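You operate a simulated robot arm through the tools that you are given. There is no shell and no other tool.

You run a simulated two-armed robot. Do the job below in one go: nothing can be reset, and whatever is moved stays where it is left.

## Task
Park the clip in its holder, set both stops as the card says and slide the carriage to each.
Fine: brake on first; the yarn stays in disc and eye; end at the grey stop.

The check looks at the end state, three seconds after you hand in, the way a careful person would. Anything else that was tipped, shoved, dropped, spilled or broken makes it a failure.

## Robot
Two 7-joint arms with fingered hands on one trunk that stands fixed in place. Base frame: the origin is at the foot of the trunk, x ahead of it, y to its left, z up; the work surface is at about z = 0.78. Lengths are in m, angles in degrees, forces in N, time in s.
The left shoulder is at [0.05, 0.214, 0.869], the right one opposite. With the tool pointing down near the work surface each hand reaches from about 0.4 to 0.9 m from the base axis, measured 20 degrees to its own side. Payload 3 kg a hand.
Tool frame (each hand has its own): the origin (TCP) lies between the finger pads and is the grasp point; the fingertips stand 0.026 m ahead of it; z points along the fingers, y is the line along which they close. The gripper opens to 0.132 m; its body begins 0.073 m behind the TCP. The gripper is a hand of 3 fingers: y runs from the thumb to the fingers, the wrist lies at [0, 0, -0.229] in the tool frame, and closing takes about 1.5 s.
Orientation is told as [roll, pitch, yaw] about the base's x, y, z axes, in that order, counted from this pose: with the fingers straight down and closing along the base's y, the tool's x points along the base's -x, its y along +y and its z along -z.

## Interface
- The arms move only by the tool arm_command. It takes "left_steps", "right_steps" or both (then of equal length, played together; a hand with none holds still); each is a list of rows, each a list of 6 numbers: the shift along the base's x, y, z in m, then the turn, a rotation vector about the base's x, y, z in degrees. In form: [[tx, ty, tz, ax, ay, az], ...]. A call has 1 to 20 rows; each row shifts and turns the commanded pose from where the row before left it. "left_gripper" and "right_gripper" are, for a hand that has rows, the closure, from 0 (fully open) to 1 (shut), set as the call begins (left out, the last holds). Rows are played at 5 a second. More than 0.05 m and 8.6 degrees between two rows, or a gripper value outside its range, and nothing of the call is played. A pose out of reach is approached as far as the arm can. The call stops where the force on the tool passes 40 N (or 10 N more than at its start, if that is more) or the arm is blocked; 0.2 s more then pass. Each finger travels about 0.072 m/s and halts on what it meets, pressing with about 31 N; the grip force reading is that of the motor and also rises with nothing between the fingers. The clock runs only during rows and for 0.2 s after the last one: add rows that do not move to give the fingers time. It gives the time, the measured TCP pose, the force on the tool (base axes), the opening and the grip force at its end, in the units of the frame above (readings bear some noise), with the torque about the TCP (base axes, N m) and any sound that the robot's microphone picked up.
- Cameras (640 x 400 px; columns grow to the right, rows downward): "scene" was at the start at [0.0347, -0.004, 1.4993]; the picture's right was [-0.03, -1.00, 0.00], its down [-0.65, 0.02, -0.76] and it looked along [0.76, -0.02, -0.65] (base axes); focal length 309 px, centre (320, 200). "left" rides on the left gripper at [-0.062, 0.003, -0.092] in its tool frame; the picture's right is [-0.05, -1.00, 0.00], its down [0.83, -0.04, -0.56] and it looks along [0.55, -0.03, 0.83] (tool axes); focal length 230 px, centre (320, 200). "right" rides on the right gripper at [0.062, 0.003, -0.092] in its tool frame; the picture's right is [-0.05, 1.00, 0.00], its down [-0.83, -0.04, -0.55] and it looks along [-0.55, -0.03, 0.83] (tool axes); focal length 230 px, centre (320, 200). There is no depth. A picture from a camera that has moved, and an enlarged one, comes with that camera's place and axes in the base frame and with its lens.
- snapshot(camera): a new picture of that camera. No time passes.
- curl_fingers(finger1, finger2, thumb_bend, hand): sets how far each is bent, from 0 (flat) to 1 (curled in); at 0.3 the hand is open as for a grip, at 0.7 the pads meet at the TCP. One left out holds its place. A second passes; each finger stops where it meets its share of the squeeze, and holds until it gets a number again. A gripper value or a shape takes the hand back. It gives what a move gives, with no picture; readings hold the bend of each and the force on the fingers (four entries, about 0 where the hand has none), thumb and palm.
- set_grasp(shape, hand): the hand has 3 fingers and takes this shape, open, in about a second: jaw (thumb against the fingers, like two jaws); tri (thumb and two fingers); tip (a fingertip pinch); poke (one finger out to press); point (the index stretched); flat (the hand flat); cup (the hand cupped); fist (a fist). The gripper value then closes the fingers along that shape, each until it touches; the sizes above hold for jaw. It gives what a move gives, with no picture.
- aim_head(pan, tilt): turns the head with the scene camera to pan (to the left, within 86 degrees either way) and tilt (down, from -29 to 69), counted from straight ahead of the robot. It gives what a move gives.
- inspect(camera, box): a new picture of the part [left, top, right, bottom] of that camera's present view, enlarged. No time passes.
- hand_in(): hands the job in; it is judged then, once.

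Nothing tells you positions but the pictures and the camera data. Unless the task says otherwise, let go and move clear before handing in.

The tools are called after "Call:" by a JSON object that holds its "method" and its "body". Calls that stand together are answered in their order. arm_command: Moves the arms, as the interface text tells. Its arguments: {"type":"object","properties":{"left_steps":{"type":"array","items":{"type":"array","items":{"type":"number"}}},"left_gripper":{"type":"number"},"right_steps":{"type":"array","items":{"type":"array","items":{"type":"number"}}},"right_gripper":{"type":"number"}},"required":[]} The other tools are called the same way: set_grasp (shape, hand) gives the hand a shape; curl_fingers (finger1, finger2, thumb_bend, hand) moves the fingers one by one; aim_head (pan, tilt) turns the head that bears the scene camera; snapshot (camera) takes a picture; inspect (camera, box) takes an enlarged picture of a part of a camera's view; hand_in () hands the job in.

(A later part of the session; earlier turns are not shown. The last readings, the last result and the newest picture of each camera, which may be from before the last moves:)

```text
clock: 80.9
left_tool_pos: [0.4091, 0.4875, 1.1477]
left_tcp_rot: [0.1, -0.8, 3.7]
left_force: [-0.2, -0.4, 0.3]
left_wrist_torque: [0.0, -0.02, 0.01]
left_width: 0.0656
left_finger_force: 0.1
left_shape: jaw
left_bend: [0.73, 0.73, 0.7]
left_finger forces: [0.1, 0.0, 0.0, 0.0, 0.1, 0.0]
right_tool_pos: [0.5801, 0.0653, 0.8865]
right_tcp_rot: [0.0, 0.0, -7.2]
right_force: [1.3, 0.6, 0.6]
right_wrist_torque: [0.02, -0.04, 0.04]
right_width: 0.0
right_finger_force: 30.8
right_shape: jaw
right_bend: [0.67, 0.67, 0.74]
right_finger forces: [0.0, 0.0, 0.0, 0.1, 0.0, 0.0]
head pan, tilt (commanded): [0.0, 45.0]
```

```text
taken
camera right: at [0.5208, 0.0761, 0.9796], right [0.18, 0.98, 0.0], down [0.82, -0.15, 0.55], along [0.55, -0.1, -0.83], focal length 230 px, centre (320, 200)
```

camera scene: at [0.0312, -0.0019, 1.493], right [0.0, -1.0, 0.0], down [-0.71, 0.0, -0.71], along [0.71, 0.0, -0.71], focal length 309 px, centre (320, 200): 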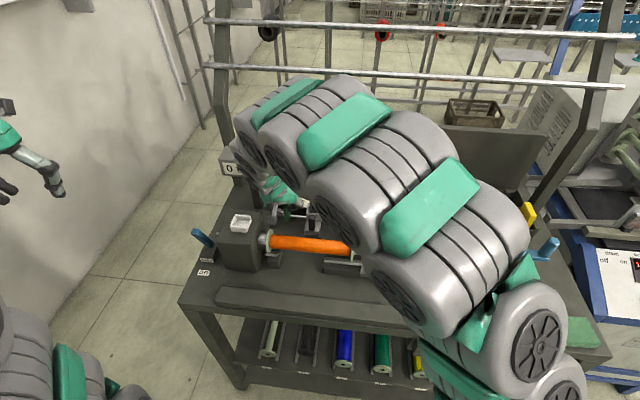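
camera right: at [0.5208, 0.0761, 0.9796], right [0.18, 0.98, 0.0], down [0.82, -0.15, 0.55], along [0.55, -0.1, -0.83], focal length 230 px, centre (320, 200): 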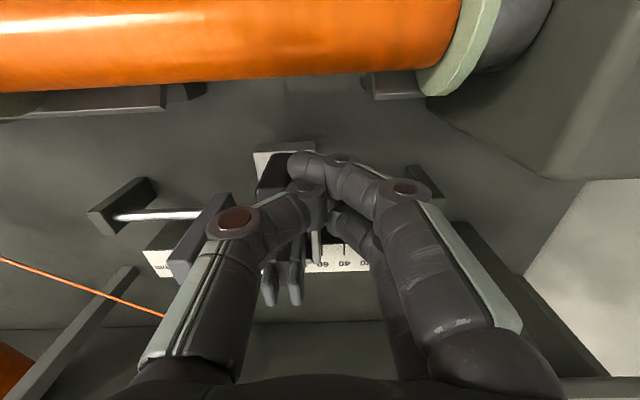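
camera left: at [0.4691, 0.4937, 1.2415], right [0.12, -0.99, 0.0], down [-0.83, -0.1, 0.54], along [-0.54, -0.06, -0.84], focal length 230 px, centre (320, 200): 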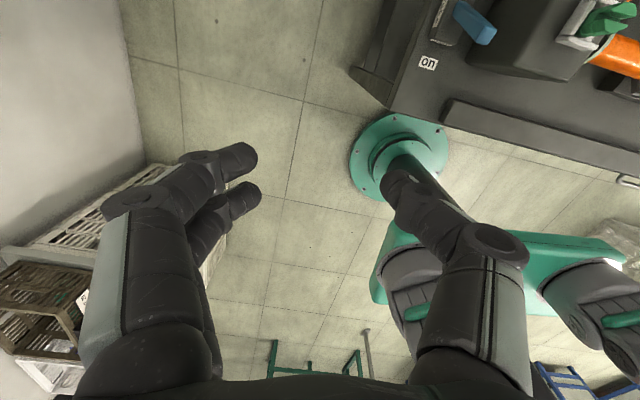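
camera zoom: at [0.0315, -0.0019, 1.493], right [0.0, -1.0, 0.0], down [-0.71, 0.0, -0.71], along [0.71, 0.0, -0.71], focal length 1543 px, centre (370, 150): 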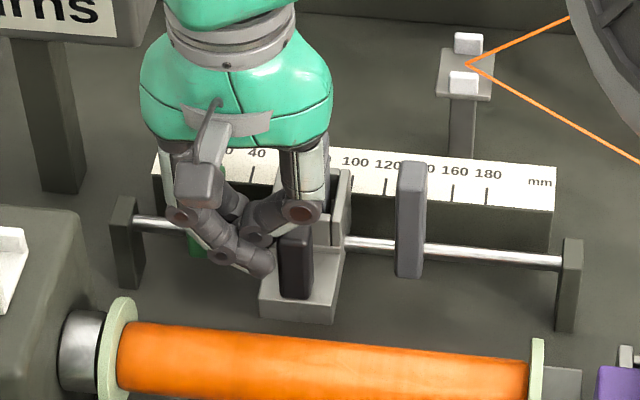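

I see the carriage moving with the push. I'll push about 9 mm more, which leaves room on both sides.

Call:
{"method": "arm_command", "body": {"right_steps": [[-0.0004, -0.003, 0, 0, 0, 0], [-0.0004, -0.003, 0, 0, 0, 0], [-0.0004, -0.003, 0, 0, 0, 0], [0, 0, 0, 0, 0, 0], [0.0005, 0.004, 0, 0, 0, 0], [0, 0, 0.03, 0, 0, 0], [0, 0, 0.03, 0, 0, 0]]}}

Call:
{"method": "inspect", "body": {"camera": "scene", "box": [260, 170, 360, 250]}}

Call:
{"method": "snapshot", "body": {"camera": "right"}}

```text
clock: 82.5
left_tool_pos: [0.4093, 0.4888, 1.1482]
left_tcp_rot: [0.1, -0.8, 3.8]
left_force: [0.0, 0.6, -0.6]
left_wrist_torque: [-0.01, 0.02, 0.03]
left_width: 0.0656
left_finger_force: 0.1
left_shape: jaw
left_bend: [0.73, 0.73, 0.7]
left_finger forces: [0.1, 0.0, 0.1, 0.0, 0.0, 0.0]
right_tool_pos: [0.581, 0.059, 0.9455]
right_tcp_rot: [0.1, -0.1, -7.1]
right_force: [0.1, -0.5, -0.9]
right_wrist_torque: [-0.05, 0.02, 0.02]
right_width: 0.0
right_finger_force: 31.0
right_shape: jaw
right_bend: [0.67, 0.67, 0.74]
right_finger forces: [0.0, 0.1, 0.0, 0.0, 0.0, 0.1]
head pan, tilt (commanded): [0.0, 45.0]
```

```text
5.00 times, centred on (310, 210) of scene
camera zoom: at [0.0315, -0.0019, 1.493], right [0.0, -1.0, 0.0], down [-0.71, 0.0, -0.71], along [0.71, 0.0, -0.71], focal length 1543 px, centre (370, 150)
```

zoom: 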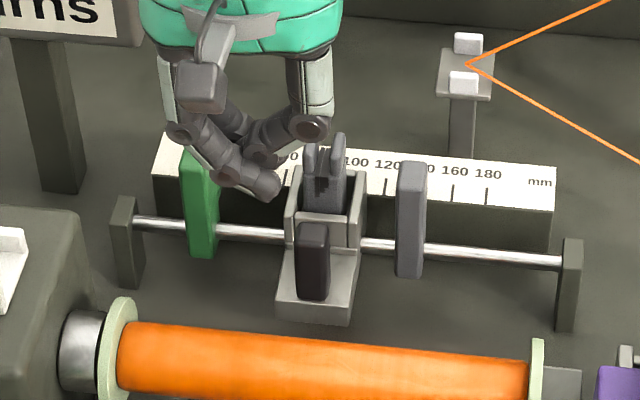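

```text
taken
camera right: at [0.5203, 0.0704, 1.0398], right [0.18, 0.98, 0.0], down [0.82, -0.15, 0.56], along [0.55, -0.1, -0.83], focal length 230 px, centre (320, 200)
```

right: 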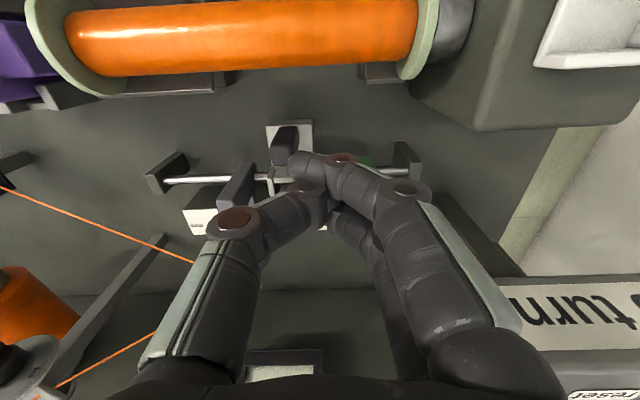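

I see about 39 mm free between the green stop and the carriage. I'll pitch the hand again, open it, and return to the green stop at the hand position that earlier gave 20 mm.

Call:
{"method": "arm_command", "body": {"right_steps": [[-0.003, 0.015, 0.02, 0, 0, 0], [-0.003, 0.015, 0.02, -0.77, -6.2, 0], [0, 0.0105, 0, -0.77, -6.2, 0], [0, 0, 0, -0.77, -6.2, 0], [0, 0, 0, -0.77, -6.2, 0], [0.006, 0.0005, -0.015, 0, 0, 0], [0.006, 0.0005, -0.015, 0, 0, 0], [0.005, 0.0005, -0.015, 0, 0, 0], [0, 0, 0, 0, 0, 0]], "right_gripper": 0.5}}

Call:
{"method": "snapshot", "body": {"camera": "right"}}

Call:
{"method": "inspect", "body": {"camera": "right", "box": [230, 90, 410, 230]}}

```text
clock: 84.5
left_tool_pos: [0.4091, 0.4884, 1.1474]
left_tcp_rot: [0.2, -0.8, 3.7]
left_force: [-0.6, 0.4, 0.9]
left_wrist_torque: [0.04, 0.01, 0.0]
left_width: 0.0656
left_finger_force: 0.0
left_shape: jaw
left_bend: [0.73, 0.73, 0.7]
left_finger forces: [0.0, 0.0, 0.0, 0.0, 0.0, 0.1]
right_tool_pos: [0.592, 0.1015, 0.9403]
right_tcp_rot: [0.0, -24.9, -7.2]
right_force: [0.7, 1.0, 0.4]
right_wrist_torque: [0.01, -0.01, 0.01]
right_width: 0.0653
right_finger_force: 0.0
right_shape: jaw
right_bend: [0.73, 0.73, 0.7]
right_finger forces: [0.1, 0.1, 0.0, 0.0, 0.1, 0.0]
head pan, tilt (commanded): [0.0, 45.0]
```

```text
taken
camera right: at [0.4982, 0.1171, 0.9998], right [0.17, 0.98, 0.02], down [0.51, -0.11, 0.85], along [0.84, -0.13, -0.52], focal length 230 px, centre (320, 200)
```

right: 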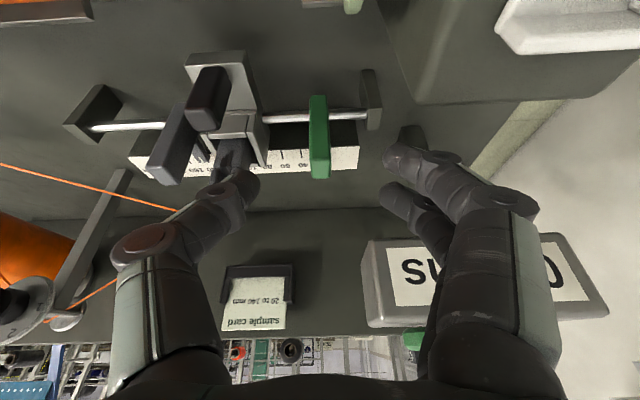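

```text
2.86 times, centred on (320, 160) of right
camera zoom: at [0.4982, 0.1171, 0.9998], right [0.17, 0.98, 0.02], down [0.51, -0.11, 0.85], along [0.84, -0.13, -0.52], focal length 657 px, centre (320, 314)
```

zoom: 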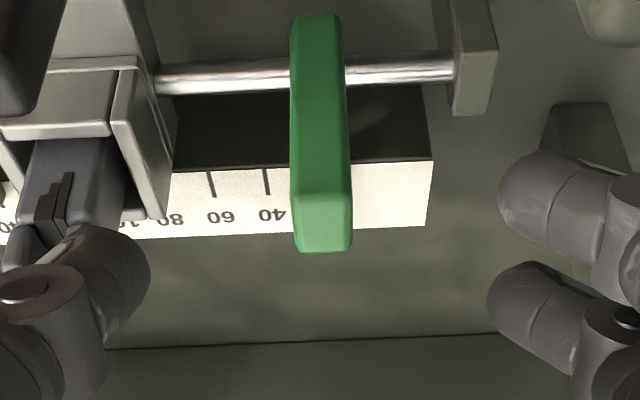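

I see the green block nearly centred and the thumb clear beside the carriage. I'll advance to the grip position.

Call:
{"method": "arm_command", "body": {"right_steps": [[0.007, -0.001, -0.0135, 0, 0, 0], [0.007, -0.001, -0.0135, 0, 0, 0], [0.007, -0.001, -0.0135, 0, 0, 0], [0.0065, -0.001, -0.0135, 0, 0, 0], [0, 0, 0, 0, 0, 0]]}}

Call:
{"method": "inspect", "body": {"camera": "right", "box": [200, 90, 430, 250]}}

```text
clock: 85.7
left_tool_pos: [0.4087, 0.486, 1.1477]
left_tcp_rot: [0.1, -0.8, 3.7]
left_force: [-0.5, -0.5, 0.8]
left_wrist_torque: [-0.02, -0.05, 0.02]
left_width: 0.0656
left_finger_force: 0.2
left_shape: jaw
left_bend: [0.73, 0.73, 0.7]
left_finger forces: [0.0, 0.1, 0.0, 0.1, 0.1, 0.1]
right_tool_pos: [0.6194, 0.0985, 0.8875]
right_tcp_rot: [0.2, -25.0, -7.3]
right_force: [-0.5, -0.2, 0.3]
right_wrist_torque: [-0.01, -0.02, -0.03]
right_width: 0.0657
right_finger_force: 0.0
right_shape: jaw
right_bend: [0.73, 0.73, 0.7]
right_finger forces: [0.1, 0.0, 0.0, 0.0, 0.0, 0.1]
head pan, tilt (commanded): [0.0, 45.0]
```

```text
2.50 times, centred on (315, 170) of right
camera zoom: at [0.5261, 0.1138, 0.9462], right [0.17, 0.99, 0.02], down [0.51, -0.11, 0.85], along [0.84, -0.13, -0.52], focal length 575 px, centre (332, 275)
```

zoom: 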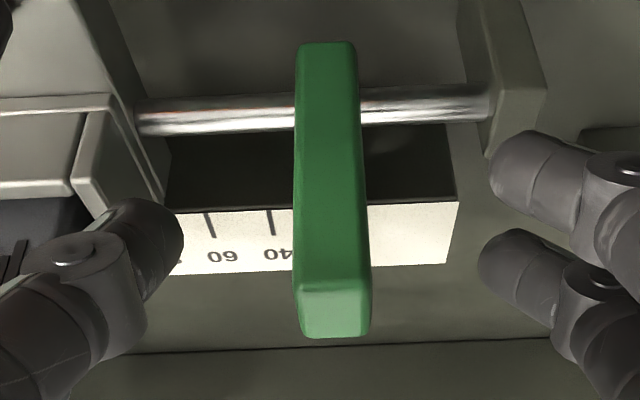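

I see the block exactly centred between the fingers. I'll close, then shift it 1 mm toward −y.

Call:
{"method": "arm_command", "body": {"right_steps": [[0, 0, 0, 0, 0, 0], [0, 0, 0, 0, 0, 0], [0, 0, 0, 0, 0, 0], [0, 0, 0, 0, 0, 0], [0, 0, 0, 0, 0, 0]], "right_gripper": 1}}

Call:
{"method": "inspect", "body": {"camera": "right", "box": [200, 90, 430, 250]}}

```text
clock: 86.9
left_tool_pos: [0.4088, 0.4875, 1.1492]
left_tcp_rot: [0.1, -0.8, 3.9]
left_force: [-0.2, 0.6, 0.6]
left_wrist_torque: [-0.03, 0.04, 0.01]
left_width: 0.0657
left_finger_force: 0.0
left_shape: jaw
left_bend: [0.73, 0.73, 0.7]
left_finger forces: [0.1, 0.0, 0.0, 0.0, 0.1, 0.0]
right_tool_pos: [0.6183, 0.0989, 0.887]
right_tcp_rot: [0.0, -25.1, -7.1]
right_force: [-2.0, 0.3, -4.2]
right_wrist_torque: [0.04, 0.11, 0.14]
right_width: 0.0101
right_finger_force: 31.2
right_shape: jaw
right_bend: [0.71, 0.72, 0.7]
right_finger forces: [13.2, 13.8, 0.1, 0.0, 27.3, 0.1]
head pan, tilt (commanded): [0.0, 45.0]
```

```text
2.50 times, centred on (315, 170) of right
camera zoom: at [0.5258, 0.1138, 0.9459], right [0.17, 0.99, 0.02], down [0.51, -0.11, 0.85], along [0.84, -0.13, -0.52], focal length 575 px, centre (332, 275)
```

zoom: 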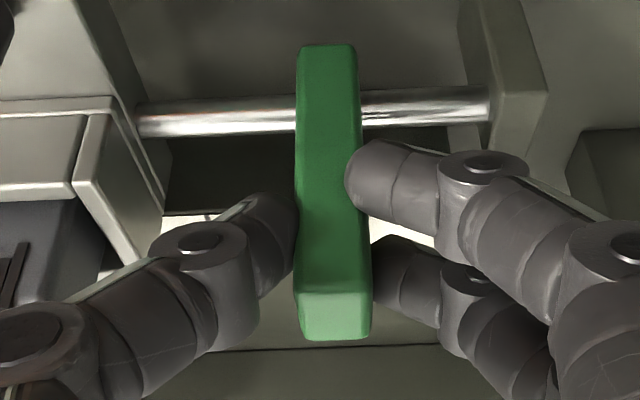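

I see the block held without having shifted. I'll move it 1.1 mm toward −y, then release and back off.

Call:
{"method": "arm_command", "body": {"right_steps": [[-0.0002, -0.0006, 0, 0, 0, 0], [-0.0002, -0.0005, 0, 0, 0, 0], [0, 0, 0, 0, 0, 0]]}}

Call:
{"method": "arm_command", "body": {"right_steps": [[0, 0, 0, 0, 0, 0], [0, 0, 0, 0, 0, 0], [0, 0, 0, 0, 0, 0], [-0.007, 0.001, 0.0135, 0, 0, 0], [-0.007, 0.001, 0.0135, 0, 0, 0], [-0.007, 0.001, 0.0135, 0, 0, 0], [-0.007, 0.001, 0.0135, 0, 0, 0], [0.005, -0.005, 0.022, 0.77, 6.2, 0], [0.01, -0.005, 0.02, 0.77, 6.2, 0], [0.01, -0.005, 0.02, 0.77, 6.2, 0], [0.003, -0.003, 0.0, 0.77, 6.2, 0], [0, 0, 0, 0, 0, 0]], "right_gripper": 0.5}}

Call:
{"method": "snapshot", "body": {"camera": "right"}}

Call:
{"method": "inspect", "body": {"camera": "right", "box": [290, 130, 360, 180]}}

```text
clock: 87.7
left_tool_pos: [0.409, 0.4872, 1.1483]
left_tcp_rot: [0.1, -0.8, 3.7]
left_force: [-0.7, 0.0, -0.3]
left_wrist_torque: [-0.02, -0.04, 0.0]
left_width: 0.0657
left_finger_force: 0.0
left_shape: jaw
left_bend: [0.73, 0.73, 0.7]
left_finger forces: [0.0, 0.0, 0.0, 0.0, 0.0, 0.0]
right_tool_pos: [0.6199, 0.0971, 0.8857]
right_tcp_rot: [0.0, -24.9, -7.1]
right_force: [-4.1, -0.3, -5.0]
right_wrist_torque: [0.02, 0.14, 0.13]
right_width: 0.0099
right_finger_force: 30.3
right_shape: jaw
right_bend: [0.71, 0.72, 0.7]
right_finger forces: [13.9, 13.9, 0.1, 0.0, 28.0, 0.1]
head pan, tilt (commanded): [0.0, 45.0]
```

```text
clock: 90.3
left_tool_pos: [0.4084, 0.4877, 1.1485]
left_tcp_rot: [0.1, -0.8, 3.6]
left_force: [-0.5, 0.6, -0.1]
left_wrist_torque: [0.03, 0.0, 0.02]
left_width: 0.0657
left_finger_force: 0.1
left_shape: jaw
left_bend: [0.73, 0.73, 0.7]
left_finger forces: [0.0, 0.0, 0.0, 0.0, 0.0, 0.1]
right_tool_pos: [0.6194, 0.0835, 1.0025]
right_tcp_rot: [0.0, 0.1, -7.1]
right_force: [0.7, 0.7, 0.3]
right_wrist_torque: [0.0, 0.0, 0.03]
right_width: 0.0657
right_finger_force: 0.1
right_shape: jaw
right_bend: [0.73, 0.73, 0.7]
right_finger forces: [0.0, 0.0, 0.0, 0.0, 0.0, 0.1]
head pan, tilt (commanded): [0.0, 45.0]
```

```text
taken
camera right: at [0.558, 0.0938, 1.0969], right [0.17, 0.98, 0.0], down [0.82, -0.15, 0.55], along [0.55, -0.1, -0.83], focal length 230 px, centre (320, 200)
```

right: 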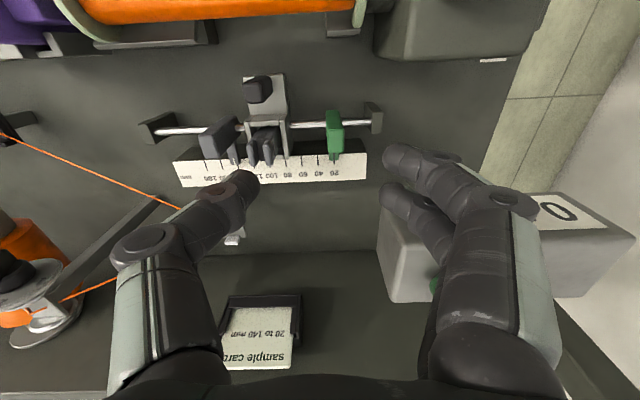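

```text
8.00 times, centred on (325, 155) of right
camera zoom: at [0.558, 0.0938, 1.0969], right [0.17, 0.98, 0.0], down [0.82, -0.15, 0.55], along [0.55, -0.1, -0.83], focal length 1841 px, centre (280, 560)
```

zoom: 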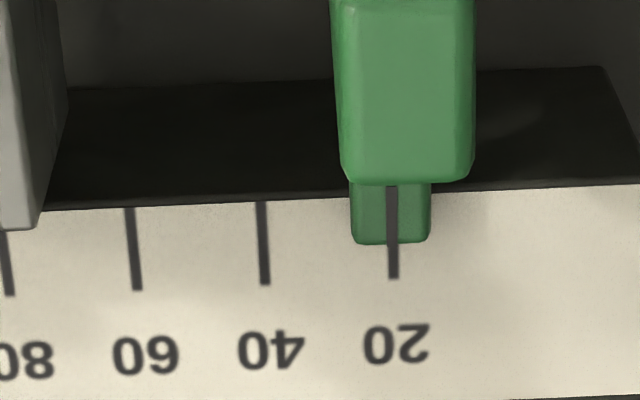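

I see the green index now exactly over the 20 tick (about 20.3 true), and the grey is at about 139.5. Now I'll cage the carriage handle loosely between thumb and fingers, without squeezing, so I can push it both ways; first I move above it.

Call:
{"method": "arm_command", "body": {"right_steps": [[-0.014, -0.016, -0.01, 0, 0, 0], [-0.014, -0.016, -0.02, 0, 0, 0], [-0.013, -0.015, -0.022, 0, 0, 0], [0, 0, 0, 0, 0, 0]], "right_gripper": 0.55}}

Call:
{"method": "inspect", "body": {"camera": "right", "box": [220, 70, 420, 230]}}

Call:
{"method": "inspect", "body": {"camera": "scene", "box": [260, 170, 360, 250]}}

```text
clock: 91.3
left_tool_pos: [0.4084, 0.4872, 1.1503]
left_tcp_rot: [0.1, -0.8, 3.7]
left_force: [-0.9, -0.5, 0.5]
left_wrist_torque: [0.01, 0.01, -0.03]
left_width: 0.0657
left_finger_force: 0.0
left_shape: jaw
left_bend: [0.73, 0.73, 0.7]
left_finger forces: [0.0, 0.0, 0.0, 0.1, 0.0, 0.1]
right_tool_pos: [0.579, 0.0343, 0.9505]
right_tcp_rot: [0.0, 0.0, -7.2]
right_force: [0.2, -1.5, -0.1]
right_wrist_torque: [0.01, 0.0, 0.0]
right_width: 0.0601
right_finger_force: 0.2
right_shape: jaw
right_bend: [0.73, 0.73, 0.7]
right_finger forces: [0.0, 0.0, 0.1, 0.0, 0.1, 0.1]
head pan, tilt (commanded): [0.0, 45.0]
```

```text
2.50 times, centred on (320, 150) of right
camera zoom: at [0.5174, 0.0466, 1.0445], right [0.18, 0.98, 0.0], down [0.82, -0.15, 0.56], along [0.55, -0.1, -0.83], focal length 575 px, centre (320, 325)
```

zoom: 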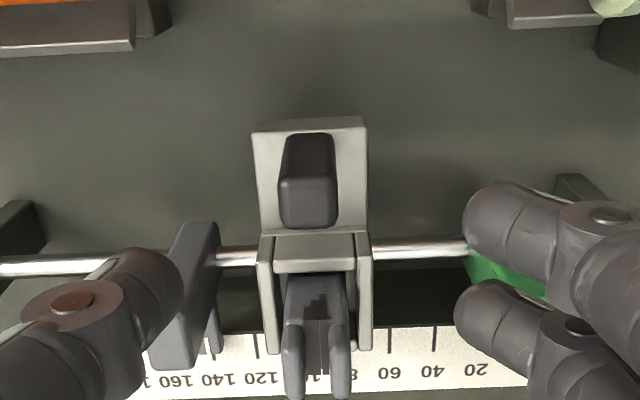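

```text
5.00 times, centred on (310, 210) of scene
camera zoom: at [0.0315, -0.0019, 1.493], right [0.0, -1.0, 0.0], down [-0.71, 0.0, -0.71], along [0.71, 0.0, -0.71], focal length 1543 px, centre (370, 150)
```

zoom: 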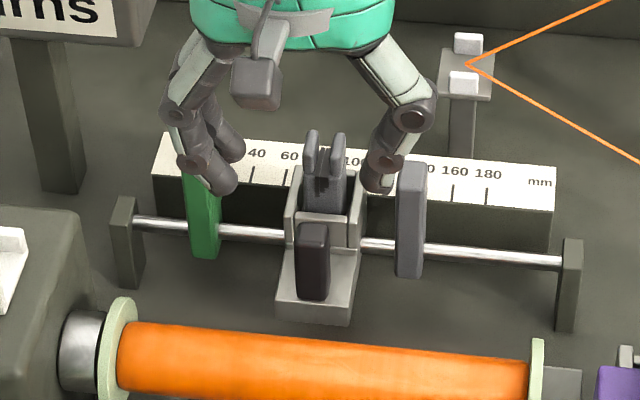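

I see the handle about 3 mm toward −y from the hand centre. I'll correct and lower the loose cage around the handle.

Call:
{"method": "arm_command", "body": {"right_steps": [[0, -0.0015, -0.02, 0, 0, 0], [0, -0.0015, -0.02, 0, 0, 0], [0, 0, -0.015, 0, 0, 0], [0, 0, -0.009, 0, 0, 0], [0, 0, 0, 0, 0, 0]], "right_gripper": 0.6}}

Call:
{"method": "inspect", "body": {"camera": "right", "box": [200, 100, 440, 290]}}

Call:
{"method": "inspect", "body": {"camera": "scene", "box": [260, 170, 360, 250]}}

Call:
{"method": "inspect", "body": {"camera": "scene", "box": [280, 192, 310, 216]}}

```text
clock: 92.5
left_tool_pos: [0.4089, 0.4875, 1.1483]
left_tcp_rot: [0.0, -0.7, 3.7]
left_force: [-0.1, -0.3, 0.1]
left_wrist_torque: [-0.01, -0.03, -0.01]
left_width: 0.0652
left_finger_force: 0.0
left_shape: jaw
left_bend: [0.73, 0.73, 0.7]
left_finger forces: [0.0, 0.0, 0.0, 0.0, 0.0, 0.0]
right_tool_pos: [0.5791, 0.0332, 0.8863]
right_tcp_rot: [0.0, -0.1, -7.1]
right_force: [0.3, 0.1, -0.1]
right_wrist_torque: [0.01, -0.01, 0.01]
right_width: 0.0534
right_finger_force: 0.0
right_shape: jaw
right_bend: [0.73, 0.73, 0.7]
right_finger forces: [0.1, 0.0, 0.1, 0.1, 0.0, 0.0]
head pan, tilt (commanded): [0.0, 45.0]
```

```text
2.11 times, centred on (320, 195) of right
camera zoom: at [0.5175, 0.0441, 0.9805], right [0.18, 0.98, 0.0], down [0.82, -0.15, 0.56], along [0.55, -0.1, -0.83], focal length 484 px, centre (320, 210)
```

zoom: 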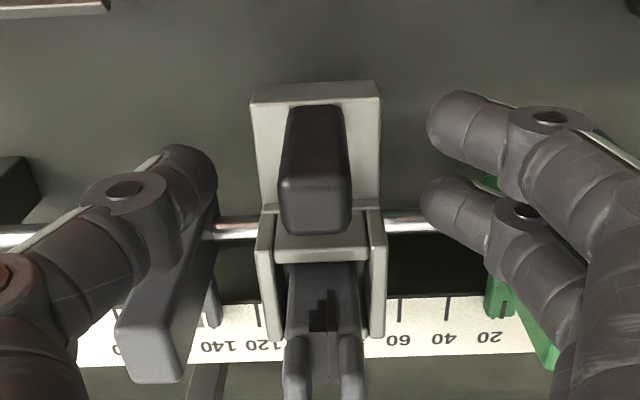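

```text
5.00 times, centred on (310, 210) of scene
camera zoom: at [0.0315, -0.0019, 1.493], right [0.0, -1.0, 0.0], down [-0.71, 0.0, -0.71], along [0.71, 0.0, -0.71], focal length 1543 px, centre (370, 150)
```

zoom: 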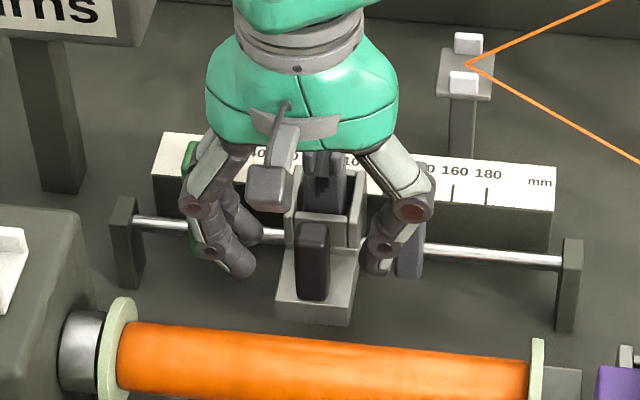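

```text
16.00 times, centred on (295, 204) of scene
camera zoom: at [0.0315, -0.0019, 1.493], right [0.0, -1.0, 0.0], down [-0.71, 0.0, -0.71], along [0.71, 0.0, -0.71], focal length 4939 px, centre (720, 136)
```

zoom: 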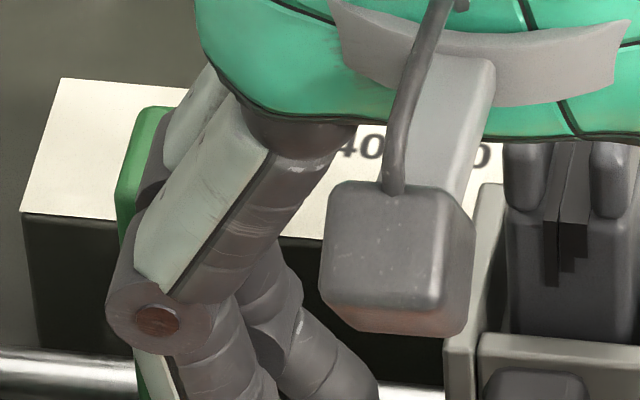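

I see the handle centred in the cage with the green stop about 40 mm from the carriage. I'll narrow the cage a little (still without touching) so the knuckles stay clear of the headstock, then push toward the green stop in steps.

Call:
{"method": "arm_command", "body": {"right_steps": [[0, -0.001, 0, 0, 0, 0], [0, 0, 0, 0, 0, 0], [0, 0, 0, 0, 0, 0]], "right_gripper": 0.76}}

Call:
{"method": "inspect", "body": {"camera": "right", "box": [200, 100, 440, 290]}}

```text
clock: 93.3
left_tool_pos: [0.4093, 0.4881, 1.1478]
left_tcp_rot: [0.1, -0.8, 3.6]
left_force: [-0.3, -0.4, 0.3]
left_wrist_torque: [0.01, 0.04, 0.01]
left_width: 0.0658
left_finger_force: 0.0
left_shape: jaw
left_bend: [0.73, 0.73, 0.7]
left_finger forces: [0.1, 0.0, 0.0, 0.1, 0.1, 0.1]
right_tool_pos: [0.5777, 0.0326, 0.8866]
right_tcp_rot: [0.0, 0.0, -7.2]
right_force: [-0.5, -0.4, -0.4]
right_wrist_torque: [-0.03, 0.0, -0.02]
right_width: 0.0322
right_finger_force: 0.1
right_shape: jaw
right_bend: [0.73, 0.73, 0.7]
right_finger forces: [0.0, 0.1, 0.0, 0.0, 0.0, 0.0]
head pan, tilt (commanded): [0.0, 45.0]
```

```text
2.11 times, centred on (320, 195) of right
camera zoom: at [0.5175, 0.0429, 0.9806], right [0.18, 0.98, 0.0], down [0.82, -0.15, 0.56], along [0.55, -0.1, -0.83], focal length 484 px, centre (320, 210)
```

zoom: 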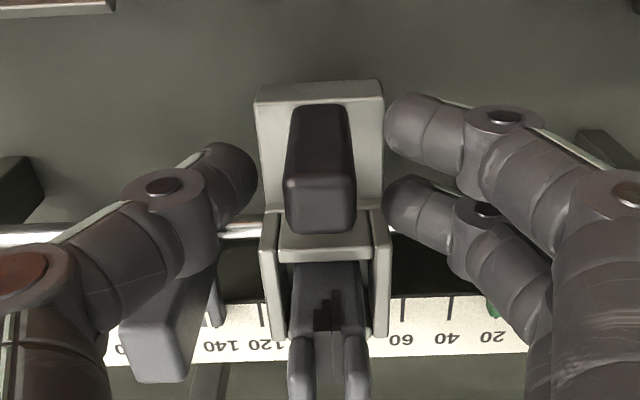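

I see the handle caged with about 7 mm slack each side. I'll move 38 mm toward +y, which should leave the carriage about 8 mm short of the green stop.

Call:
{"method": "arm_command", "body": {"right_steps": [[0.0006, 0.005, 0, 0, 0, 0], [0.0006, 0.005, 0, 0, 0, 0], [0.0006, 0.005, 0, 0, 0, 0], [0.0006, 0.005, 0, 0, 0, 0], [0.0006, 0.005, 0, 0, 0, 0], [0.0006, 0.005, 0, 0, 0, 0], [0.0006, 0.004, 0, 0, 0, 0], [0.0006, 0.004, 0, 0, 0, 0]]}}

Call:
{"method": "inspect", "body": {"camera": "right", "box": [260, 140, 440, 300]}}

Call:
{"method": "inspect", "body": {"camera": "scene", "box": [260, 170, 360, 250]}}

```text
clock: 95.1
left_tool_pos: [0.4094, 0.4867, 1.148]
left_tcp_rot: [0.2, -0.8, 3.7]
left_force: [0.7, -0.1, 0.3]
left_wrist_torque: [-0.01, 0.02, 0.02]
left_width: 0.0655
left_finger_force: 0.0
left_shape: jaw
left_bend: [0.73, 0.73, 0.7]
left_finger forces: [0.0, 0.0, 0.1, 0.1, 0.0, 0.1]
right_tool_pos: [0.5823, 0.0696, 0.8856]
right_tcp_rot: [-0.1, 0.0, -7.1]
right_force: [0.1, -0.5, 0.1]
right_wrist_torque: [-0.03, 0.01, -0.01]
right_width: 0.0323
right_finger_force: 0.0
right_shape: jaw
right_bend: [0.73, 0.73, 0.7]
right_finger forces: [0.1, 0.0, 0.1, 0.0, 0.9, 0.0]
head pan, tilt (commanded): [0.0, 45.0]
```

```text
2.50 times, centred on (350, 220) of right
camera zoom: at [0.5224, 0.081, 0.9808], right [0.18, 0.98, 0.0], down [0.82, -0.15, 0.56], along [0.55, -0.1, -0.83], focal length 575 px, centre (245, 150)
```

zoom: 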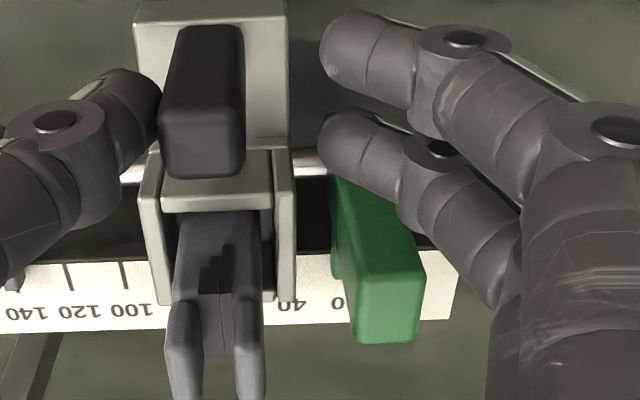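

```text
5.00 times, centred on (310, 210) of scene
camera zoom: at [0.0315, -0.0019, 1.493], right [0.0, -1.0, 0.0], down [-0.71, 0.0, -0.71], along [0.71, 0.0, -0.71], focal length 1543 px, centre (370, 150)
```

zoom: 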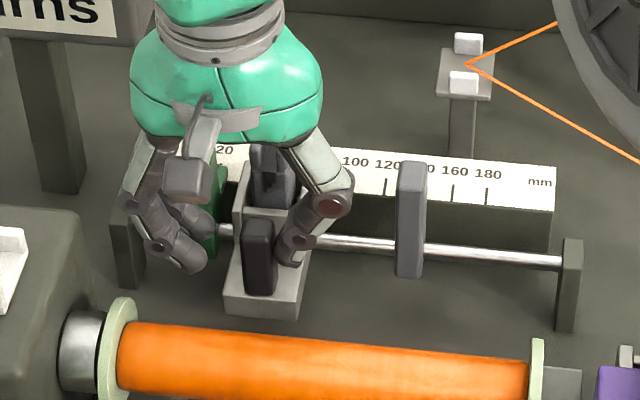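

I see the thumb pushing the handle lightly and a gap of about 11 mm to the green stop, clearly visible. I'll advance 8 mm.

Call:
{"method": "arm_command", "body": {"right_steps": [[0.0003, 0.003, 0, 0, 0, 0], [0.0003, 0.003, 0, 0, 0, 0], [0.0002, 0.002, 0, 0, 0, 0]]}}

Call:
{"method": "inspect", "body": {"camera": "right", "box": [290, 170, 400, 280]}}

```text
clock: 95.9
left_tool_pos: [0.408, 0.4876, 1.1479]
left_tcp_rot: [0.0, -0.8, 3.7]
left_force: [0.8, 0.8, 0.1]
left_wrist_torque: [-0.03, 0.01, 0.0]
left_width: 0.0654
left_finger_force: 0.1
left_shape: jaw
left_bend: [0.73, 0.73, 0.7]
left_finger forces: [0.1, 0.1, 0.0, 0.0, 0.0, 0.0]
right_tool_pos: [0.5846, 0.0777, 0.8858]
right_tcp_rot: [0.0, 0.1, -7.0]
right_force: [-0.4, -0.5, -0.3]
right_wrist_torque: [0.0, -0.03, 0.0]
right_width: 0.0324
right_finger_force: 0.0
right_shape: jaw
right_bend: [0.73, 0.73, 0.7]
right_finger forces: [0.0, 0.0, 0.0, 0.1, 1.0, 0.1]
head pan, tilt (commanded): [0.0, 45.0]
```

```text
3.64 times, centred on (345, 225) of right
camera zoom: at [0.5231, 0.0889, 0.9807], right [0.18, 0.98, 0.0], down [0.82, -0.15, 0.56], along [0.55, -0.1, -0.83], focal length 837 px, centre (229, 109)
```

zoom: 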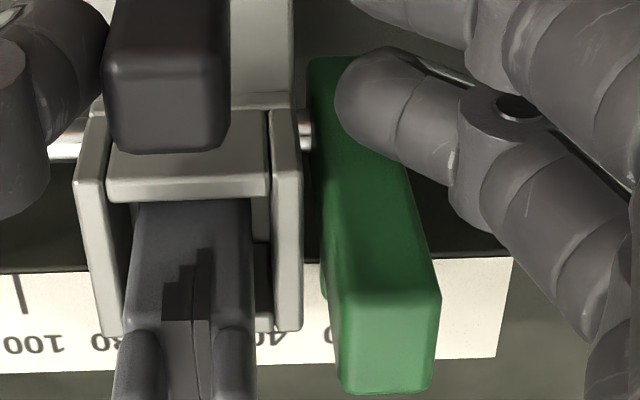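

I see about 3 mm left, with the thumb force steady at 1.0 N. I'll creep on and use the thumb force as a contact signal.

Call:
{"method": "arm_command", "body": {"right_steps": [[0.0001, 0.001, 0, 0, 0, 0], [0.0001, 0.001, 0, 0, 0, 0]]}}

Call:
{"method": "inspect", "body": {"camera": "right", "box": [290, 170, 400, 280]}}

```text
clock: 96.5
left_tool_pos: [0.4088, 0.4866, 1.1485]
left_tcp_rot: [0.0, -0.9, 3.6]
left_force: [0.5, 0.5, 0.1]
left_wrist_torque: [-0.01, -0.01, 0.02]
left_width: 0.0655
left_finger_force: 0.0
left_shape: jaw
left_bend: [0.73, 0.73, 0.7]
left_finger forces: [0.0, 0.1, 0.0, 0.1, 0.0, 0.0]
right_tool_pos: [0.5841, 0.0811, 0.8875]
right_tcp_rot: [0.1, 0.0, -7.0]
right_force: [-0.5, -0.4, -0.2]
right_wrist_torque: [0.0, 0.0, 0.02]
right_width: 0.0324
right_finger_force: 0.2
right_shape: jaw
right_bend: [0.73, 0.73, 0.7]
right_finger forces: [0.1, 0.0, 0.1, 0.0, 1.0, 0.0]
head pan, tilt (commanded): [0.0, 45.0]
```

```text
3.64 times, centred on (345, 225) of right
camera zoom: at [0.5232, 0.091, 0.9808], right [0.18, 0.98, 0.0], down [0.82, -0.15, 0.55], along [0.55, -0.1, -0.83], focal length 837 px, centre (229, 109)
```

zoom: 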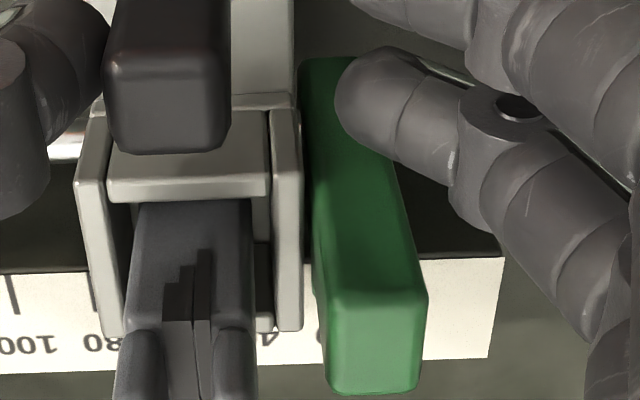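

I see the gap is about 1 mm. I'll go on in half-millimetre steps.

Call:
{"method": "arm_command", "body": {"right_steps": [[0.0001, 0.0005, 0, 0, 0, 0], [0, 0, 0, 0, 0, 0]]}}

Call:
{"method": "arm_command", "body": {"right_steps": [[0, 0.0004, 0, 0, 0, 0], [0, 0, 0, 0, 0, 0]]}}

Call:
{"method": "inspect", "body": {"camera": "right", "box": [290, 170, 400, 280]}}

```text
clock: 97.1
left_tool_pos: [0.4079, 0.4879, 1.1479]
left_tcp_rot: [0.1, -0.7, 3.7]
left_force: [-0.1, -0.2, -0.5]
left_wrist_torque: [0.01, 0.0, 0.01]
left_width: 0.0657
left_finger_force: 0.0
left_shape: jaw
left_bend: [0.73, 0.73, 0.7]
left_finger forces: [0.0, 0.0, 0.1, 0.1, 0.0, 0.1]
right_tool_pos: [0.5843, 0.0803, 0.8874]
right_tcp_rot: [0.0, 0.0, -7.1]
right_force: [0.4, -0.8, -0.4]
right_wrist_torque: [0.01, 0.02, 0.01]
right_width: 0.0325
right_finger_force: 0.2
right_shape: jaw
right_bend: [0.73, 0.73, 0.7]
right_finger forces: [0.1, 0.0, 0.0, 0.0, 0.7, 0.0]
head pan, tilt (commanded): [0.0, 45.0]
```

```text
clock: 97.7
left_tool_pos: [0.4088, 0.4885, 1.1483]
left_tcp_rot: [0.0, -0.7, 3.6]
left_force: [0.9, 0.3, -1.0]
left_wrist_torque: [0.01, 0.02, -0.02]
left_width: 0.0654
left_finger_force: 0.0
left_shape: jaw
left_bend: [0.73, 0.73, 0.7]
left_finger forces: [0.0, 0.0, 0.0, 0.0, 0.0, 0.0]
right_tool_pos: [0.5841, 0.0812, 0.8862]
right_tcp_rot: [0.0, 0.0, -7.0]
right_force: [0.3, -1.0, -0.4]
right_wrist_torque: [0.0, 0.0, 0.0]
right_width: 0.0326
right_finger_force: 0.1
right_shape: jaw
right_bend: [0.73, 0.73, 0.7]
right_finger forces: [0.1, 0.0, 0.0, 0.0, 0.7, 0.0]
head pan, tilt (commanded): [0.0, 45.0]
```

```text
3.64 times, centred on (345, 225) of right
camera zoom: at [0.5233, 0.0919, 0.9807], right [0.18, 0.98, 0.0], down [0.82, -0.15, 0.55], along [0.55, -0.1, -0.83], focal length 837 px, centre (229, 109)
```

zoom: 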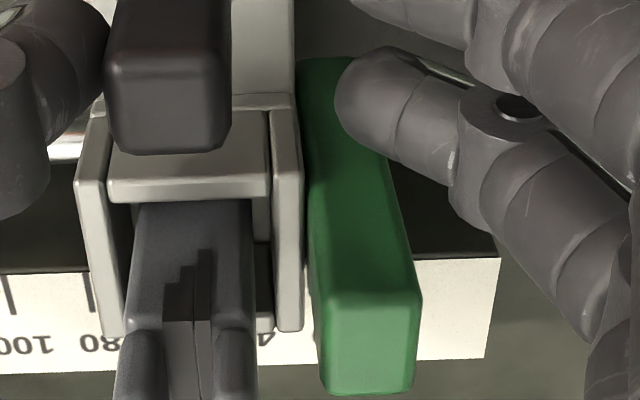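

I see the frame and the green stop practically touching. One more small step to look for a rise in thumb force.

Call:
{"method": "arm_command", "body": {"right_steps": [[0, 0.0004, 0, 0, 0, 0], [0, 0, 0, 0, 0, 0]]}}

Call:
{"method": "inspect", "body": {"camera": "right", "box": [310, 175, 370, 235]}}

```text
clock: 98.3
left_tool_pos: [0.4086, 0.4869, 1.1481]
left_tcp_rot: [0.1, -0.7, 3.7]
left_force: [0.6, 0.1, -0.9]
left_wrist_torque: [-0.01, -0.01, -0.02]
left_width: 0.0655
left_finger_force: 0.1
left_shape: jaw
left_bend: [0.73, 0.73, 0.7]
left_finger forces: [0.0, 0.0, 0.0, 0.0, 0.0, 0.0]
right_tool_pos: [0.5841, 0.0809, 0.8872]
right_tcp_rot: [0.0, 0.1, -7.2]
right_force: [0.2, -0.5, -0.5]
right_wrist_torque: [-0.02, -0.01, 0.0]
right_width: 0.0323
right_finger_force: 0.1
right_shape: jaw
right_bend: [0.73, 0.73, 0.7]
right_finger forces: [0.0, 0.0, 0.1, 0.1, 0.8, 0.1]
head pan, tilt (commanded): [0.0, 45.0]
```

```text
6.67 times, centred on (340, 205) of right
camera zoom: at [0.5236, 0.0923, 0.9808], right [0.18, 0.98, 0.0], down [0.82, -0.15, 0.55], along [0.55, -0.1, -0.83], focal length 1534 px, centre (187, 167)
```

zoom: 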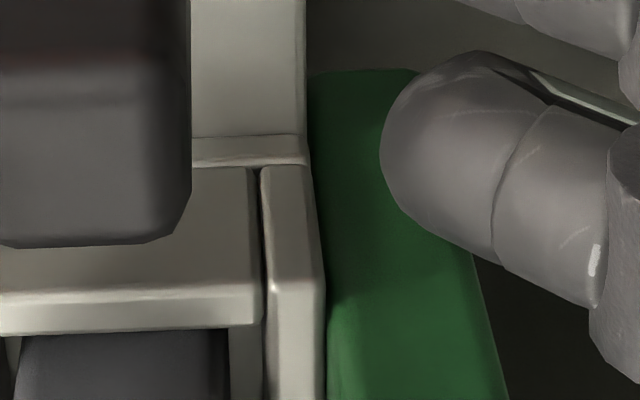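

I see maybe 0.4 mm of gap left at the base. Another 0.4 mm step, comparing positions in the same view.

Call:
{"method": "arm_command", "body": {"right_steps": [[0, 0.0004, 0, 0, 0, 0], [0, 0, 0, 0, 0, 0]]}}

Call:
{"method": "inspect", "body": {"camera": "right", "box": [310, 175, 370, 235]}}

Call:
{"method": "inspect", "body": {"camera": "right", "box": [290, 170, 400, 280]}}

```text
clock: 98.9
left_tool_pos: [0.4088, 0.4866, 1.1485]
left_tcp_rot: [0.0, -0.8, 3.8]
left_force: [-0.7, 0.1, 0.0]
left_wrist_torque: [-0.01, 0.01, 0.02]
left_width: 0.0657
left_finger_force: 0.1
left_shape: jaw
left_bend: [0.73, 0.73, 0.7]
left_finger forces: [0.0, 0.1, 0.0, 0.0, 0.0, 0.0]
right_tool_pos: [0.5847, 0.0826, 0.8865]
right_tcp_rot: [-0.1, 0.0, -7.1]
right_force: [0.6, -0.4, 0.8]
right_wrist_torque: [-0.02, 0.01, 0.02]
right_width: 0.0327
right_finger_force: 0.0
right_shape: jaw
right_bend: [0.73, 0.73, 0.7]
right_finger forces: [0.0, 0.0, 0.0, 0.1, 1.0, 0.1]
head pan, tilt (commanded): [0.0, 45.0]
```

```text
6.67 times, centred on (340, 205) of right
camera zoom: at [0.5236, 0.0928, 0.9807], right [0.18, 0.98, 0.0], down [0.82, -0.15, 0.55], along [0.55, -0.1, -0.83], focal length 1534 px, centre (187, 167)
```

zoom: 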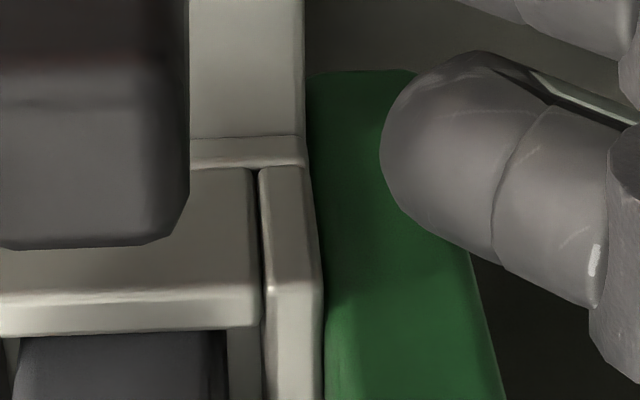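

```text
3.64 times, centred on (345, 225) of right
camera zoom: at [0.5236, 0.0928, 0.9807], right [0.18, 0.98, 0.0], down [0.82, -0.15, 0.55], along [0.55, -0.1, -0.83], focal length 837 px, centre (229, 109)
```

zoom: 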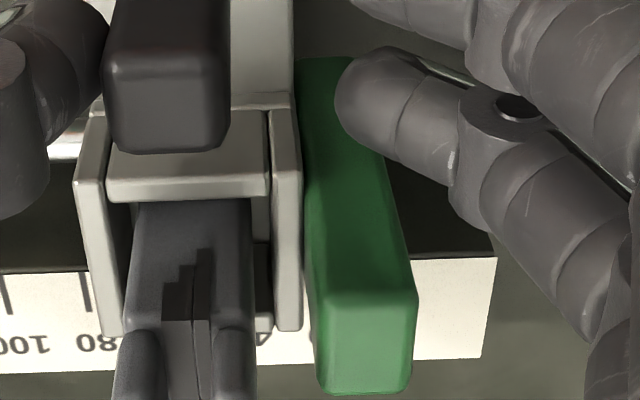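

I see the edges meeting and the green stop still unmoved. One last 0.4 mm step to make sure of contact.

Call:
{"method": "arm_command", "body": {"right_steps": [[0, 0.0004, 0, 0, 0, 0], [0, 0, 0, 0, 0, 0]]}}

Call:
{"method": "inspect", "body": {"camera": "right", "box": [310, 175, 370, 235]}}

Call:
{"method": "inspect", "body": {"camera": "right", "box": [290, 170, 400, 280]}}

```text
clock: 99.5
left_tool_pos: [0.4084, 0.4876, 1.148]
left_tcp_rot: [0.1, -0.8, 3.7]
left_force: [0.3, -0.3, 0.3]
left_wrist_torque: [0.02, 0.03, -0.01]
left_width: 0.0656
left_finger_force: 0.0
left_shape: jaw
left_bend: [0.73, 0.73, 0.7]
left_finger forces: [0.0, 0.0, 0.0, 0.0, 0.0, 0.0]
right_tool_pos: [0.5846, 0.082, 0.8879]
right_tcp_rot: [0.0, 0.0, -7.1]
right_force: [-0.1, -1.2, -0.6]
right_wrist_torque: [-0.01, -0.01, -0.01]
right_width: 0.0324
right_finger_force: 0.1
right_shape: jaw
right_bend: [0.73, 0.73, 0.7]
right_finger forces: [0.0, 0.0, 0.0, 0.0, 0.9, 0.0]
head pan, tilt (commanded): [0.0, 45.0]
```

```text
6.67 times, centred on (340, 205) of right
camera zoom: at [0.5236, 0.0931, 0.9809], right [0.18, 0.98, 0.0], down [0.82, -0.15, 0.55], along [0.55, -0.1, -0.83], focal length 1534 px, centre (187, 167)
```

zoom: 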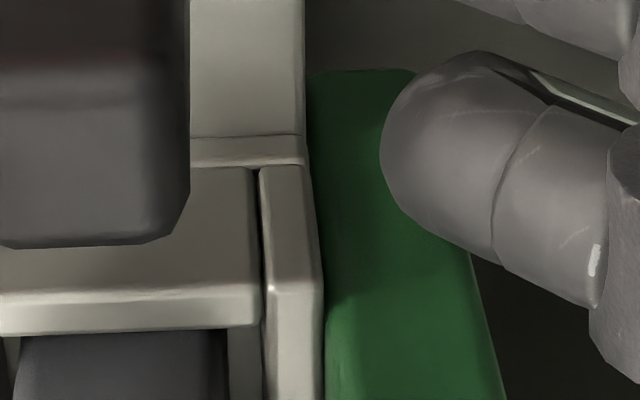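

```text
3.64 times, centred on (345, 225) of right
camera zoom: at [0.5236, 0.0931, 0.9809], right [0.18, 0.98, 0.0], down [0.82, -0.15, 0.55], along [0.55, -0.1, -0.83], focal length 837 px, centre (229, 109)
```

zoom: 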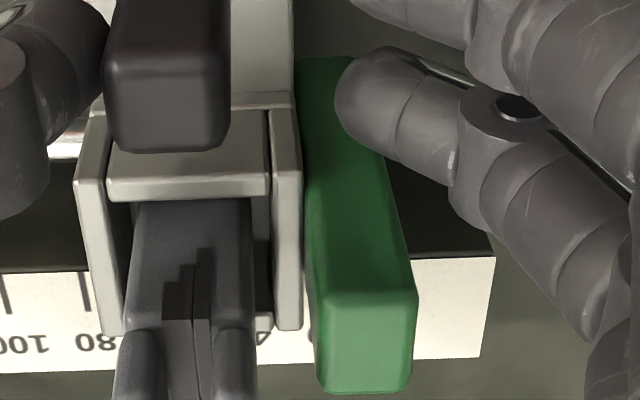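

I see the green stop and frame now in contact (they just began to move together, by a few tenths at most). Now I'll go the other way: the fingers will pick up the handle and push the carriage toward the grey stop.

Call:
{"method": "arm_command", "body": {"right_steps": [[-0.0006, -0.005, 0, 0, 0, 0], [-0.0006, -0.005, 0, 0, 0, 0], [-0.0006, -0.005, 0, 0, 0, 0], [-0.0006, -0.005, 0, 0, 0, 0], [-0.0006, -0.005, 0, 0, 0, 0], [-0.0006, -0.005, 0, 0, 0, 0]]}}

Call:
{"method": "inspect", "body": {"camera": "right", "box": [200, 100, 440, 290]}}

Call:
{"method": "inspect", "body": {"camera": "scene", "box": [260, 170, 360, 250]}}

```text
clock: 100.9
left_tool_pos: [0.4096, 0.4868, 1.1483]
left_tcp_rot: [0.1, -0.8, 3.6]
left_force: [-0.1, 0.4, 0.2]
left_wrist_torque: [0.01, -0.02, 0.01]
left_width: 0.0656
left_finger_force: 0.0
left_shape: jaw
left_bend: [0.73, 0.73, 0.7]
left_finger forces: [0.0, 0.0, 0.0, 0.0, 0.1, 0.0]
right_tool_pos: [0.5809, 0.0516, 0.8868]
right_tcp_rot: [0.0, 0.0, -7.1]
right_force: [-0.2, 0.8, 0.0]
right_wrist_torque: [0.02, 0.01, 0.0]
right_width: 0.0323
right_finger_force: 0.0
right_shape: jaw
right_bend: [0.73, 0.73, 0.7]
right_finger forces: [0.2, 0.8, 0.1, 0.0, 0.0, 0.0]
head pan, tilt (commanded): [0.0, 45.0]
```

```text
2.11 times, centred on (320, 195) of right
camera zoom: at [0.5199, 0.063, 0.9801], right [0.18, 0.98, 0.0], down [0.82, -0.15, 0.55], along [0.55, -0.1, -0.83], focal length 484 px, centre (320, 210)
```

zoom: 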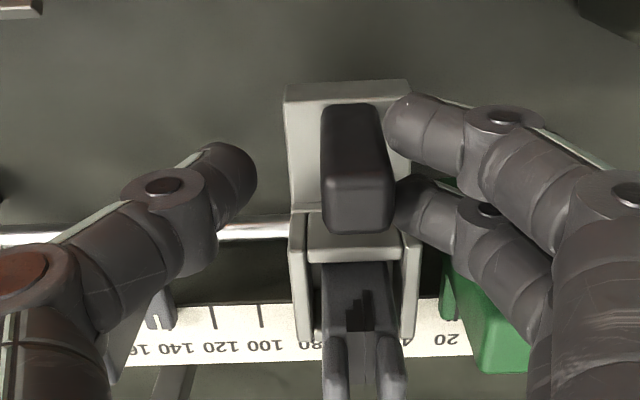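

```text
5.00 times, centred on (310, 210) of scene
camera zoom: at [0.0315, -0.0019, 1.493], right [0.0, -1.0, 0.0], down [-0.71, 0.0, -0.71], along [0.71, 0.0, -0.71], focal length 1543 px, centre (370, 150)
```

zoom: 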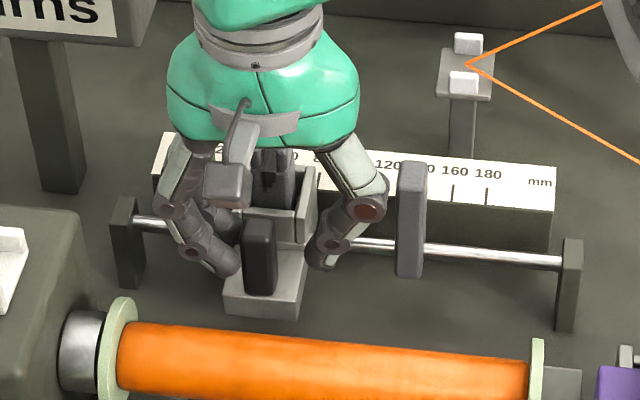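

I see the fingers now pushing the handle toward −y. I'll continue about 40 mm and then check the gap to the grey stop.

Call:
{"method": "arm_command", "body": {"right_steps": [[-0.0006, -0.005, 0, 0, 0, 0], [-0.0006, -0.005, 0, 0, 0, 0], [-0.0006, -0.005, 0, 0, 0, 0], [-0.0006, -0.005, 0, 0, 0, 0], [-0.0006, -0.005, 0, 0, 0, 0], [-0.0006, -0.005, 0, 0, 0, 0], [-0.0006, -0.005, 0, 0, 0, 0], [-0.0006, -0.005, 0, 0, 0, 0]]}}

Call:
{"method": "inspect", "body": {"camera": "right", "box": [200, 100, 440, 290]}}

Call:
{"method": "inspect", "body": {"camera": "scene", "box": [260, 170, 360, 250]}}

```text
clock: 102.7
left_tool_pos: [0.4085, 0.4889, 1.1478]
left_tcp_rot: [0.1, -0.8, 3.7]
left_force: [0.0, 0.9, -0.6]
left_wrist_torque: [-0.02, -0.03, 0.03]
left_width: 0.0658
left_finger_force: 0.1
left_shape: jaw
left_bend: [0.73, 0.73, 0.7]
left_finger forces: [0.1, 0.1, 0.0, 0.0, 0.0, 0.0]
right_tool_pos: [0.5751, 0.0111, 0.8858]
right_tcp_rot: [-0.1, 0.1, -7.1]
right_force: [0.8, 1.3, 0.5]
right_wrist_torque: [0.01, -0.02, -0.04]
right_width: 0.0324
right_finger_force: 0.1
right_shape: jaw
right_bend: [0.73, 0.73, 0.7]
right_finger forces: [0.0, 1.0, 0.1, 0.0, 0.1, 0.0]
head pan, tilt (commanded): [0.0, 45.0]
```

```text
2.11 times, centred on (320, 195) of right
camera zoom: at [0.5147, 0.023, 0.9803], right [0.18, 0.98, 0.0], down [0.82, -0.15, 0.55], along [0.55, -0.1, -0.83], focal length 484 px, centre (320, 210)
```

zoom: 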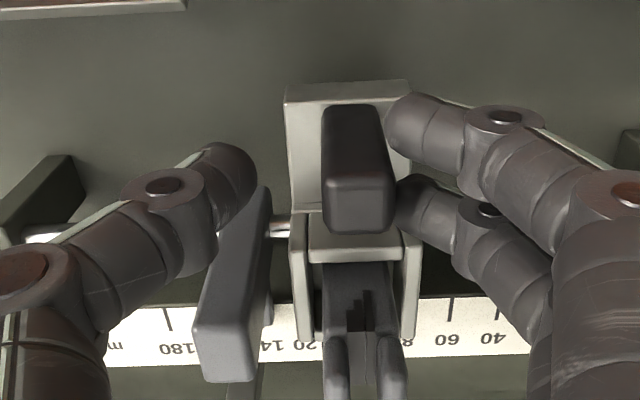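

```text
5.00 times, centred on (310, 210) of scene
camera zoom: at [0.0315, -0.0019, 1.493], right [0.0, -1.0, 0.0], down [-0.71, 0.0, -0.71], along [0.71, 0.0, -0.71], focal length 1543 px, centre (370, 150)
```

zoom: 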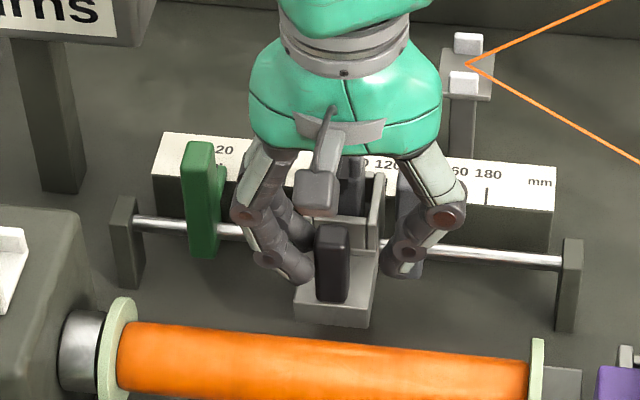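

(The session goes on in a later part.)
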